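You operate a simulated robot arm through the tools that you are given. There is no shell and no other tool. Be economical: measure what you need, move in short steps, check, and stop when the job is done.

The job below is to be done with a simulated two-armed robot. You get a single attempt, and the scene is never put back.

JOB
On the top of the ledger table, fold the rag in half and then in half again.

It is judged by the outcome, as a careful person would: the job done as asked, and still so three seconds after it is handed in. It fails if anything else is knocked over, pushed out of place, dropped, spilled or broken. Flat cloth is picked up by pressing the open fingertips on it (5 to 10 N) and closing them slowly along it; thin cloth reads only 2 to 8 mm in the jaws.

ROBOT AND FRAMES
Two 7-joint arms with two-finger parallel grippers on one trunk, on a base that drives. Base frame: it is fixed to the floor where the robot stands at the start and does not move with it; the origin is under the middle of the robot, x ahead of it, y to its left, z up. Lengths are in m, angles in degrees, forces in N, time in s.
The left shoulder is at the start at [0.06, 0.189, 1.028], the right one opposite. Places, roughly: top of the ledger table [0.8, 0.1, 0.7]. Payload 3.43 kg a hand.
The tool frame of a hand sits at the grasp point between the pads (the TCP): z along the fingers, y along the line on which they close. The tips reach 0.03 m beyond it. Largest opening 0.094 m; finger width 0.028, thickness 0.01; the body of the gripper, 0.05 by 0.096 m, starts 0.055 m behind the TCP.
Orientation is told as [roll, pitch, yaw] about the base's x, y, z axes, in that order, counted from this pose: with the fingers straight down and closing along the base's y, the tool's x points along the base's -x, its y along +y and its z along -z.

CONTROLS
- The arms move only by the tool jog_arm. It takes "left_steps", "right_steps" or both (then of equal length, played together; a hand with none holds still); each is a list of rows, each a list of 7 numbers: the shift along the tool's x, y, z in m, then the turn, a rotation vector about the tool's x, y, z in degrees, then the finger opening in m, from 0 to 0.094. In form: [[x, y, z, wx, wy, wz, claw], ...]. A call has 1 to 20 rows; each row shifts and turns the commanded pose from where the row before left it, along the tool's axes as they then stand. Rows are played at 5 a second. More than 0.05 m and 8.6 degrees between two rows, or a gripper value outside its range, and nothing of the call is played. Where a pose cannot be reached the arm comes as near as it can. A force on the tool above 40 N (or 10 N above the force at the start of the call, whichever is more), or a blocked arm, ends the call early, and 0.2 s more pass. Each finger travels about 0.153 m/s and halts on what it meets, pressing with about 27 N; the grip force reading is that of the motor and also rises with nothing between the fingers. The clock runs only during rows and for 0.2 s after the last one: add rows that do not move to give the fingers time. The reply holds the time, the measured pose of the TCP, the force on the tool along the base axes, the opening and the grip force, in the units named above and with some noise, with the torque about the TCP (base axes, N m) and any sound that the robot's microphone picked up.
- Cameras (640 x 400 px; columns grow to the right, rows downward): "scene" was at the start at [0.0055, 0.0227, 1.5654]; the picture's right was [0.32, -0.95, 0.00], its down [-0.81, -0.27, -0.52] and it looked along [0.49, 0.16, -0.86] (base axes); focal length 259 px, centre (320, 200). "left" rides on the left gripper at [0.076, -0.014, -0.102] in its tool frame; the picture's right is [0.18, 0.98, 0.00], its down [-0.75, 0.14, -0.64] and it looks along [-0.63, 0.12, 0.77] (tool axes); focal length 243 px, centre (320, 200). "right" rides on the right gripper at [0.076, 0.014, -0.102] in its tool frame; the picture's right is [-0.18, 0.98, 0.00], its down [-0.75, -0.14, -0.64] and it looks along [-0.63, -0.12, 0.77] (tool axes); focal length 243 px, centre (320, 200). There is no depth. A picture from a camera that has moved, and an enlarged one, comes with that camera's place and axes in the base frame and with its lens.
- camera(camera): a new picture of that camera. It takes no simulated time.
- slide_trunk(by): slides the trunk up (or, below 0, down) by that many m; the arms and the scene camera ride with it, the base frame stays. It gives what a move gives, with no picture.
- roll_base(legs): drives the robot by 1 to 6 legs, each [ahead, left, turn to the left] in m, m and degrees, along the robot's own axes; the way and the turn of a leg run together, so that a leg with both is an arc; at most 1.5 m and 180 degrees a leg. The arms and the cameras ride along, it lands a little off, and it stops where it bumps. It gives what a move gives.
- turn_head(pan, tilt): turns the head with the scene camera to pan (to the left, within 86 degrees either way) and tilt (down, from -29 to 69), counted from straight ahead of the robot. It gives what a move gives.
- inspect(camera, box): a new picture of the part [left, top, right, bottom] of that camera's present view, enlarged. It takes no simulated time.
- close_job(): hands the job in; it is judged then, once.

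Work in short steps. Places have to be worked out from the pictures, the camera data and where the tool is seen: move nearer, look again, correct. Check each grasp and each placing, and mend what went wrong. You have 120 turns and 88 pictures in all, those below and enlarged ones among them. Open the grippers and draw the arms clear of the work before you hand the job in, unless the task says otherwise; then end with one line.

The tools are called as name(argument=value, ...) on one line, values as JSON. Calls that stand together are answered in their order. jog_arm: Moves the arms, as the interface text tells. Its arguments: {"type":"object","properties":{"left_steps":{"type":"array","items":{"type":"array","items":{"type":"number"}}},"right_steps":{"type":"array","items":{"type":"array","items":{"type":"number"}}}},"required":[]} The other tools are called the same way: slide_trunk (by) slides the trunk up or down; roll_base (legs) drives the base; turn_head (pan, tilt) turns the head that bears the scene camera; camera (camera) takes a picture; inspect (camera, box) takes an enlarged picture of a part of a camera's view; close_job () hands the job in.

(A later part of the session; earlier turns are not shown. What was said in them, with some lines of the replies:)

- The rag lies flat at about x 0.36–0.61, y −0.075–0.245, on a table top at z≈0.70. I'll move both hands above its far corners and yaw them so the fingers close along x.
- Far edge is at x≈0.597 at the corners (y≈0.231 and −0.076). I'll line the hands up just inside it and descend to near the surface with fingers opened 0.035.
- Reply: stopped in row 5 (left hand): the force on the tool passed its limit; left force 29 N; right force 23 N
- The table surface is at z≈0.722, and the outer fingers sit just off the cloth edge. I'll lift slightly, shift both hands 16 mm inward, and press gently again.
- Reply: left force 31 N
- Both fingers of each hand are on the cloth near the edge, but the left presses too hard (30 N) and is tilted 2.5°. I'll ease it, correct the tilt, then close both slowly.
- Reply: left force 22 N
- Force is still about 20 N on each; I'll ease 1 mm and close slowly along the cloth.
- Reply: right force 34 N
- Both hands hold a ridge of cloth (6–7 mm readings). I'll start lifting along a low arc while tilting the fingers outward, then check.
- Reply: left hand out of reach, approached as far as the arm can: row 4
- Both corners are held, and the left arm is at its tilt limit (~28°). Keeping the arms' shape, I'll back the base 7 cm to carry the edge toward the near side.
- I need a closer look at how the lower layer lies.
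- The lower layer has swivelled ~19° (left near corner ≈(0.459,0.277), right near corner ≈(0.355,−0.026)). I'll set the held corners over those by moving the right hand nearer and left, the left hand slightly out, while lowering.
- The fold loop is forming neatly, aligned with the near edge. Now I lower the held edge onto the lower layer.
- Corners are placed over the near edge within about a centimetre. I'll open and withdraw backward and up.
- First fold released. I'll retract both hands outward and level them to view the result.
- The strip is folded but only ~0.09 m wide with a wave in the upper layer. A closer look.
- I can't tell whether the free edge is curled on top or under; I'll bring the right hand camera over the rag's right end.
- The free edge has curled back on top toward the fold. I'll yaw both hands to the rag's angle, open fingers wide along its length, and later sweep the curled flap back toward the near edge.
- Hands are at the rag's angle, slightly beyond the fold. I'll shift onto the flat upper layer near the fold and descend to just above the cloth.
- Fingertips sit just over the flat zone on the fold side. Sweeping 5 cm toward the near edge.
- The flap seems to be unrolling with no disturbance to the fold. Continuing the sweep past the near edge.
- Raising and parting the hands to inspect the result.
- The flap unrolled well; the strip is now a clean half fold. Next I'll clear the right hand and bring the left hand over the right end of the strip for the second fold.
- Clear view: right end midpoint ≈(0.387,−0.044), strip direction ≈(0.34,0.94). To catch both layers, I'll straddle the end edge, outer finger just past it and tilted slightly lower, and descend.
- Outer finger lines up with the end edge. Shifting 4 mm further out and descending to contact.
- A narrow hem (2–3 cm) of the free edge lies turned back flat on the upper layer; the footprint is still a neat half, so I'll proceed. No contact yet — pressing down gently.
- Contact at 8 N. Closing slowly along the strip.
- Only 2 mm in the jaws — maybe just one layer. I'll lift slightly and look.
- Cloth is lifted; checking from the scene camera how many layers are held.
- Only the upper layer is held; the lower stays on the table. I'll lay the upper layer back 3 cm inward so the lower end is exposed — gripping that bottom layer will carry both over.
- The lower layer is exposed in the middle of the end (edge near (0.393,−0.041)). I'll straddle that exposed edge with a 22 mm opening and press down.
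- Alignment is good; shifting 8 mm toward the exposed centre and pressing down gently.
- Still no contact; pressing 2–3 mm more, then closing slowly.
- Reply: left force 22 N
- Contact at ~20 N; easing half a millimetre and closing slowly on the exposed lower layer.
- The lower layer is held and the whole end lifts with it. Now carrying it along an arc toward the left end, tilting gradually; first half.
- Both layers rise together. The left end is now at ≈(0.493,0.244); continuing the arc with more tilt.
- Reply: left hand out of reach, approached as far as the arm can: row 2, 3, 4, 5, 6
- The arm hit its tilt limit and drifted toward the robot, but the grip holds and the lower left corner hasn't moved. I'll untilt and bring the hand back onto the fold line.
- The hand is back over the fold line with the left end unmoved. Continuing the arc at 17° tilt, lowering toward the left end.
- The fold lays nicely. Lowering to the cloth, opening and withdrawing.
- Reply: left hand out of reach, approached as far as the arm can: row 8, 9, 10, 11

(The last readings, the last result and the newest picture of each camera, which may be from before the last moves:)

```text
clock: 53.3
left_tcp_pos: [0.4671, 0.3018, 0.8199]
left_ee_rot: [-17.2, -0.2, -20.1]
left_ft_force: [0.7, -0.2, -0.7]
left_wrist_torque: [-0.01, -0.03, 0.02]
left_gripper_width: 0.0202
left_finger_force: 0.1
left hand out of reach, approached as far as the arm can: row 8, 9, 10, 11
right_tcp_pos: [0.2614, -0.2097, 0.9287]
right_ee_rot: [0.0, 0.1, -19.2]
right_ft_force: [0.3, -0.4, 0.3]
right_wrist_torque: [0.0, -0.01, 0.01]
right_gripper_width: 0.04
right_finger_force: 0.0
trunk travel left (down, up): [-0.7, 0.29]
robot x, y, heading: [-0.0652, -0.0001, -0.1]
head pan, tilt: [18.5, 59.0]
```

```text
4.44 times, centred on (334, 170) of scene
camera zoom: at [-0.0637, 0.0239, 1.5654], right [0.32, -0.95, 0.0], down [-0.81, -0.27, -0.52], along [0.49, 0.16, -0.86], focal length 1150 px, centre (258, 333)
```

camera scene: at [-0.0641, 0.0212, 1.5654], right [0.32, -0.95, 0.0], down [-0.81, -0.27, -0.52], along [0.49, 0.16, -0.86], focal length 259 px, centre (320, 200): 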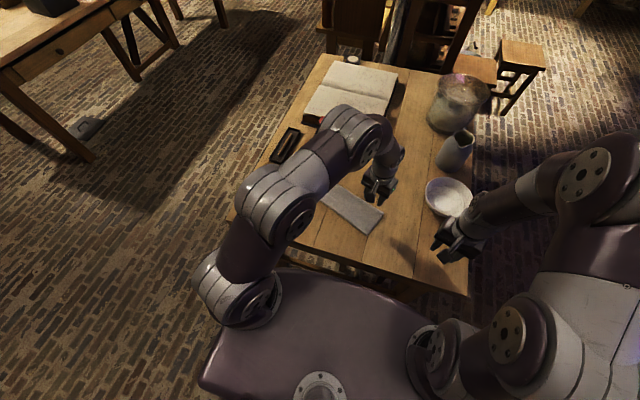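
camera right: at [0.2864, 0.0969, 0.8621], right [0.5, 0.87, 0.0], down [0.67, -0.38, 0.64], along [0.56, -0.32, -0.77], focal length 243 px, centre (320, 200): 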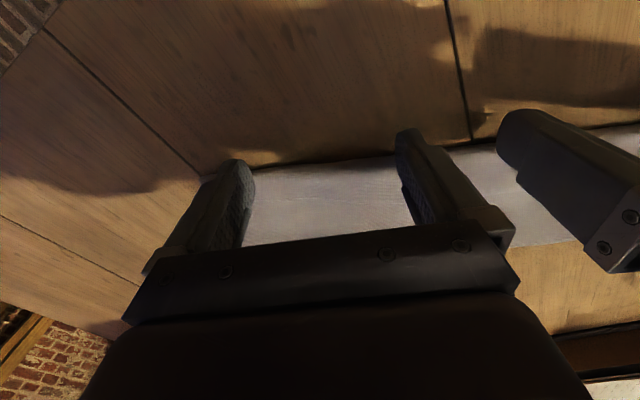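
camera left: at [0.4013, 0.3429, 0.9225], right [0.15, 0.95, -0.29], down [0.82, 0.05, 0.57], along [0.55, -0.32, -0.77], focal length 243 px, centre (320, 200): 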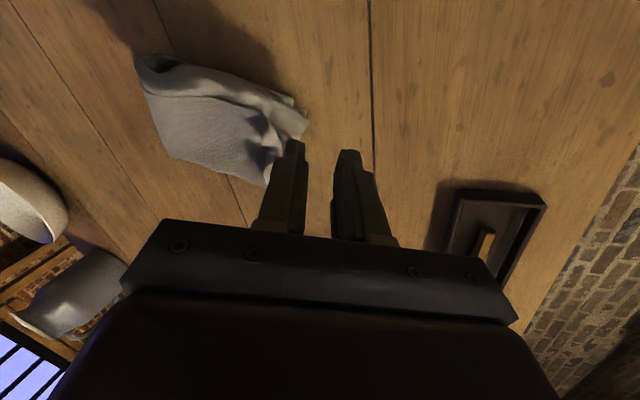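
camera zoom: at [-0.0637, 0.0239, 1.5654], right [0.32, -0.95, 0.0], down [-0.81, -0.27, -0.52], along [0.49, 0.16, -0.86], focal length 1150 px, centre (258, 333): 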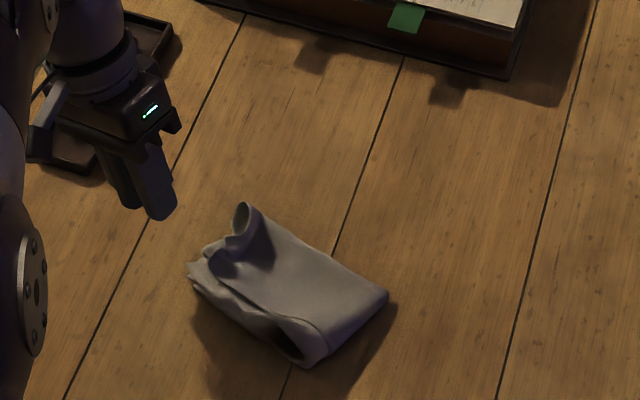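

The second fold is down: a packet of about 0.10 × 0.15 m, with a raised curl at the left end. I'll level the left hand, raise it, and yaw it so the fingers span the packet's width for smoothing.

jog_arm(left_steps=[[0, 0, -0.03, -8.5, 0, 0, 0.06], [0, 0, -0.03, -8.5, 0, 0, 0.06], [0, -0.03, 0, 0, 0, 8.18, 0.06], [0, 0, 0, 0, 0, 8.18, 0.06], [0, 0, 0, 0, 0, 8.18, 0.06], [0, 0, 0, 0, 0, 8.18, 0.06], [0, 0, 0, 0, 0, 8.18, 0.06], [0, 0, 0, 0, 0, 8.18, 0.06], [0, 0, 0, 0, 0, 8.18, 0.06], [0, 0, 0, 0, 0, 8.18, 0.06], [0, 0, 0, 0, 0, 8.18, 0.06], [0, 0, 0, 0, 0, 8.18, 0.06], [0, 0, 0, 0, 0, 8.18, 0.06]])

camera(camera="left")

```text
clock: 56.1
left_tcp_pos: [0.4624, 0.2831, 0.8809]
left_ee_rot: [0.0, -0.2, -110.2]
left_ft_force: [-0.6, -0.3, 0.7]
left_wrist_torque: [0.0, 0.01, 0.05]
left_gripper_width: 0.06
left_finger_force: 0.0
right_tcp_pos: [0.2612, -0.2111, 0.9301]
right_ee_rot: [0.1, 0.2, -19.2]
right_ft_force: [0.2, -1.2, 0.8]
right_wrist_torque: [0.02, 0.0, -0.01]
right_gripper_width: 0.04
right_finger_force: 0.0
trunk travel left (down, up): [-0.7, 0.29]
robot x, y, heading: [-0.0661, 0.0027, -0.0]
head pan, tilt: [18.5, 59.0]
```

```text
22 pictures are left
camera left: at [0.4754, 0.36, 0.9828], right [0.99, -0.17, 0.0], down [-0.13, -0.75, 0.64], along [-0.11, -0.64, -0.76], focal length 243 px, centre (320, 200)
```

left: 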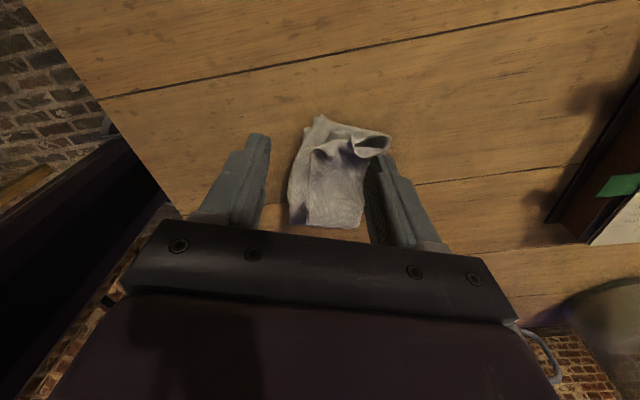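

Positioning over the packet's middle and descending to the cloth top.

jog_arm(left_steps=[[-0.034, 0.01, 0.0, 0, 0, 0, 0.045], [-0.034, 0.01, 0.01, 0, 0, 0, 0.045], [-0.034, 0.01, 0.015, 0, 0, 0, 0.045], [-0.034, 0.01, 0.02, 0, 0, 0, 0.045], [0, 0, 0.03, 0, 0, 0, 0.045], [0, 0, 0.02, 0, 0, 0, 0.045], [0, 0, 0.013, 0, 0, 0, 0.045], [0, 0, 0, 0, 0, 0, 0.045]])

camera(camera="left")

```text
clock: 57.9
left_tcp_pos: [0.4535, 0.1414, 0.7712]
left_ee_rot: [0.0, -0.2, -110.1]
left_ft_force: [-0.1, 0.1, -0.1]
left_wrist_torque: [0.02, -0.01, 0.01]
left_gripper_width: 0.045
left_finger_force: 0.1
right_tcp_pos: [0.2599, -0.2128, 0.9291]
right_ee_rot: [0.1, 0.1, -19.2]
right_ft_force: [0.0, -0.2, 0.3]
right_wrist_torque: [0.02, 0.0, -0.02]
right_gripper_width: 0.0398
right_finger_force: 0.0
trunk travel left (down, up): [-0.7, 0.29]
robot x, y, heading: [-0.0671, 0.0011, -0.2]
head pan, tilt: [18.5, 59.0]
```

```text
21 pictures are left
camera left: at [0.466, 0.2182, 0.8744], right [0.99, -0.16, 0.0], down [-0.13, -0.75, 0.64], along [-0.11, -0.64, -0.76], focal length 243 px, centre (320, 200)
```

left: 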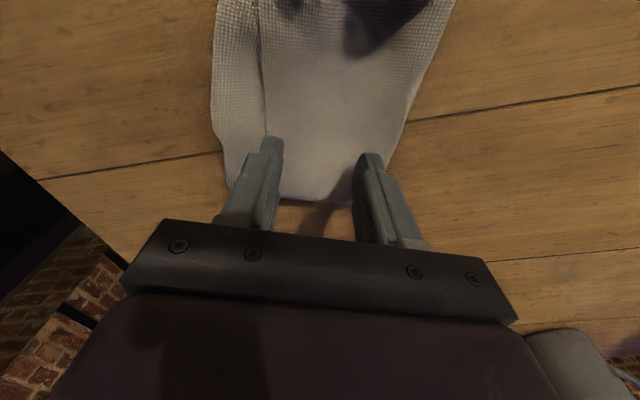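

Sweeping slowly outward over the left end to unroll the curl.

jog_arm(left_steps=[[0.012, 0, 0.002, 0, 0, 0, 0.045], [0.012, 0, 0.001, 0, 0, 0, 0.045], [0.012, 0, 0, 0, 0, 0, 0.045], [0.012, 0, 0, 0, 0, 0, 0.045], [0.012, 0, 0, 0, 0, 0, 0.045], [0.012, 0, 0.001, 0, 0, 0, 0.045], [0.012, 0, 0.001, 0, 0, 0, 0.045], [0.012, 0, 0, 0, 0, 0, 0.045], [0.012, 0, 0, 0, 0, 0, 0.045], [0.012, 0, 0, 0, 0, 0, 0.045], [0.012, 0, 0, 0, 0, 0, 0.045], [0.012, 0, 0, 0, 0, 0, 0.045], [0, 0, -0.04, 0, 0, 0, 0.045], [0, 0, -0.04, 0, 0, 0, 0.045]])

camera(camera="left")

inspect(camera="scene", box=[270, 125, 398, 215])

```text
clock: 60.9
left_tcp_pos: [0.5016, 0.2762, 0.8475]
left_ee_rot: [0.0, -0.2, -110.1]
left_ft_force: [0.2, -0.3, 1.2]
left_wrist_torque: [0.02, 0.01, 0.0]
left_gripper_width: 0.045
left_finger_force: 0.2
right_tcp_pos: [0.2609, -0.2113, 0.9291]
right_ee_rot: [0.1, 0.1, -19.2]
right_ft_force: [-0.1, 1.0, 0.0]
right_wrist_torque: [0.04, -0.01, 0.02]
right_gripper_width: 0.04
right_finger_force: 0.1
trunk travel left (down, up): [-0.7, 0.29]
robot x, y, heading: [-0.0694, -0.0014, -0.3]
head pan, tilt: [18.5, 59.0]
```

```text
20 pictures are left
camera left: at [0.5152, 0.3533, 0.9506], right [0.99, -0.16, 0.0], down [-0.13, -0.75, 0.64], along [-0.11, -0.64, -0.76], focal length 243 px, centre (320, 200)
```

left: 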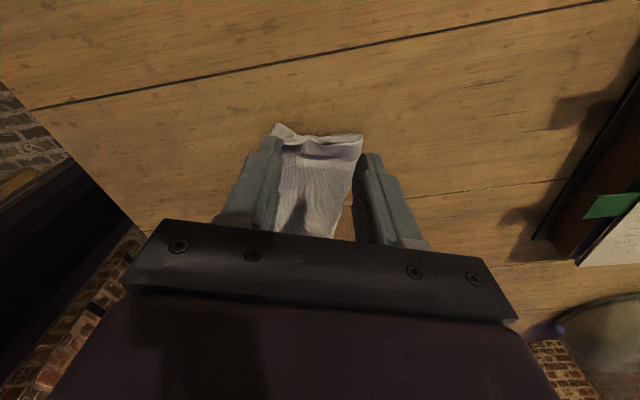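

```text
4.44 times, centred on (334, 170) of scene
camera zoom: at [-0.0648, 0.0224, 1.5653], right [0.32, -0.95, 0.0], down [-0.81, -0.27, -0.52], along [0.49, 0.16, -0.86], focal length 1150 px, centre (258, 333)
```

zoom: 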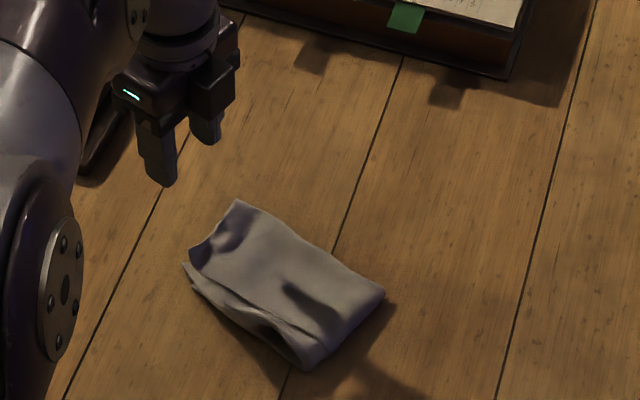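

Much flatter; a small hollow remains mid-end. One more pass with the fingers nearly closed along the middle, slightly lower.

jog_arm(left_steps=[[-0.035, 0, 0, 0, 0, 0, 0.01], [-0.035, 0, 0, 0, 0, 0, 0.01], [-0.035, 0, 0.02, 0, 0, 0, 0.01], [-0.03, 0, 0.03, 0, 0, 0, 0.01], [0, 0, 0.029, 0, 0, 0, 0.01], [0.012, 0, 0.002, 0, 0, 0, 0.01], [0.012, 0, 0.001, 0, 0, 0, 0.01], [0.012, 0, 0, 0, 0, 0, 0.01], [0.012, 0, 0, 0, 0, 0, 0.01], [0.012, 0, 0, 0, 0, 0, 0.01], [0.012, 0, 0.001, 0, 0, 0, 0.01], [0.012, 0, 0.001, 0, 0, 0, 0.01], [0.012, 0, 0, 0, 0, 0, 0.01], [0.012, 0, 0, 0, 0, 0, 0.01], [0.012, 0, 0, 0, 0, 0, 0.01], [0.012, 0, 0, 0, 0, 0, 0.01], [0.012, 0, 0, 0, 0, 0, 0.01], [0.01, 0, -0.04, 0, 0, 0, 0.03], [0.03, 0, -0.03, 0, 0, 0, 0.03], [0.03, 0, 0, 0, 0, 0, 0.03]])

inspect(camera="scene", box=[270, 125, 398, 215])

camera(camera="left")

```text
clock: 65.1
left_tcp_pos: [0.5281, 0.3525, 0.8308]
left_ee_rot: [0.0, -0.1, -110.0]
left_ft_force: [-0.7, 0.4, 0.1]
left_wrist_torque: [-0.05, 0.02, -0.03]
left_gripper_width: 0.03
left_finger_force: 0.0
right_tcp_pos: [0.2614, -0.2112, 0.9293]
right_ee_rot: [0.0, 0.2, -19.2]
right_ft_force: [0.1, 0.7, 0.2]
right_wrist_torque: [-0.02, 0.04, -0.02]
right_gripper_width: 0.0403
right_finger_force: 0.1
trunk travel left (down, up): [-0.7, 0.29]
robot x, y, heading: [-0.07, -0.0007, 0.1]
head pan, tilt: [18.5, 59.0]
```

```text
4.44 times, centred on (334, 170) of scene
camera zoom: at [-0.063, 0.0239, 1.5654], right [0.32, -0.95, 0.0], down [-0.81, -0.27, -0.51], along [0.49, 0.16, -0.86], focal length 1150 px, centre (258, 333)
```

zoom: 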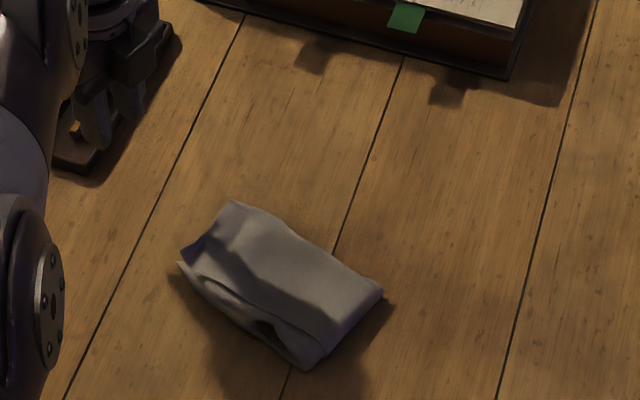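

```text
17 pictures are left
camera left: at [0.5401, 0.4284, 0.9346], right [0.99, -0.16, 0.0], down [-0.13, -0.75, 0.65], along [-0.11, -0.64, -0.76], focal length 243 px, centre (320, 200)
```

left: 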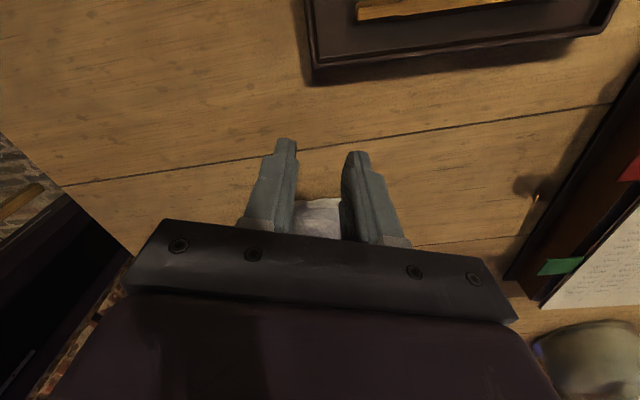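

The rag is now a neat packet folded in half twice. Retracting the left arm clear with the gripper open.

jog_arm(left_steps=[[0, 0, -0.04, 0, 0, 0, 0.06], [0, -0.03, -0.03, 0, 0, 0, 0.09], [0.01, -0.04, 0, 0, 0, 0, 0.09], [0.01, -0.04, 0, 0, 0, 0, 0.09], [0, 0, 0, 0, 0, 0, 0.09]], right_steps=[[0, 0, 0, 0, 0, 0, 0.06], [0, 0, 0, 0, 0, 0, 0.09], [0, 0, 0, 0, 0, 0, 0.09], [0, 0, 0, 0, 0, 0, 0.09], [0, 0, 0, 0, 0, 0, 0.09]])

camera(camera="scene")

inspect(camera="scene", box=[295, 160, 359, 205])

```text
clock: 66.3
left_tcp_pos: [0.4235, 0.4032, 0.8991]
left_ee_rot: [0.0, -0.2, -110.1]
left_ft_force: [0.8, 0.4, -0.1]
left_wrist_torque: [0.01, 0.02, -0.01]
left_gripper_width: 0.0901
left_finger_force: 0.0
left hand out of reach, approached as far as the arm can: row 1
right_tcp_pos: [0.2613, -0.2126, 0.93]
right_ee_rot: [0.2, 0.1, -19.2]
right_ft_force: [0.1, 0.1, -0.8]
right_wrist_torque: [0.0, 0.04, 0.01]
right_gripper_width: 0.0902
right_finger_force: 0.1
trunk travel left (down, up): [-0.7, 0.29]
robot x, y, heading: [-0.07, -0.0011, 0.0]
head pan, tilt: [18.5, 59.0]
```

```text
16 pictures are left
camera scene: at [-0.0632, 0.0222, 1.5654], right [0.32, -0.95, 0.0], down [-0.81, -0.27, -0.52], along [0.49, 0.16, -0.86], focal length 259 px, centre (320, 200)
```

scene: 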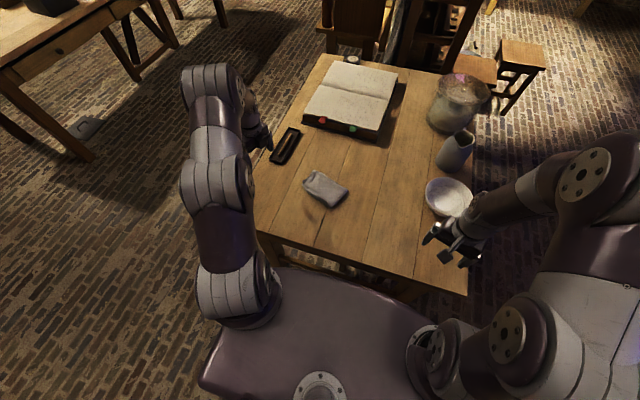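

```text
8.89 times, centred on (327, 182) of scene
camera zoom: at [-0.0632, 0.0222, 1.5654], right [0.32, -0.95, 0.0], down [-0.81, -0.27, -0.52], along [0.49, 0.16, -0.86], focal length 2300 px, centre (258, 356)
```

zoom: 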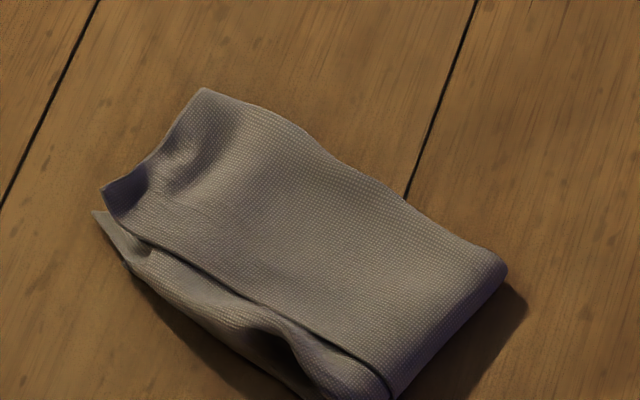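

The rag is folded into a packet of about a quarter of its area, nothing else has moved, and both arms are clear with grippers open, so I'm handing in the job.

close_job()

```text
The job is handed in.
```

The rag is folded in half and then in half again on the ledger table, into a slightly puffy packet of about 0.10 × 0.15 m; a 2–3 cm hem from the first fold is turned back inside it, and nothing else on the table was moved.
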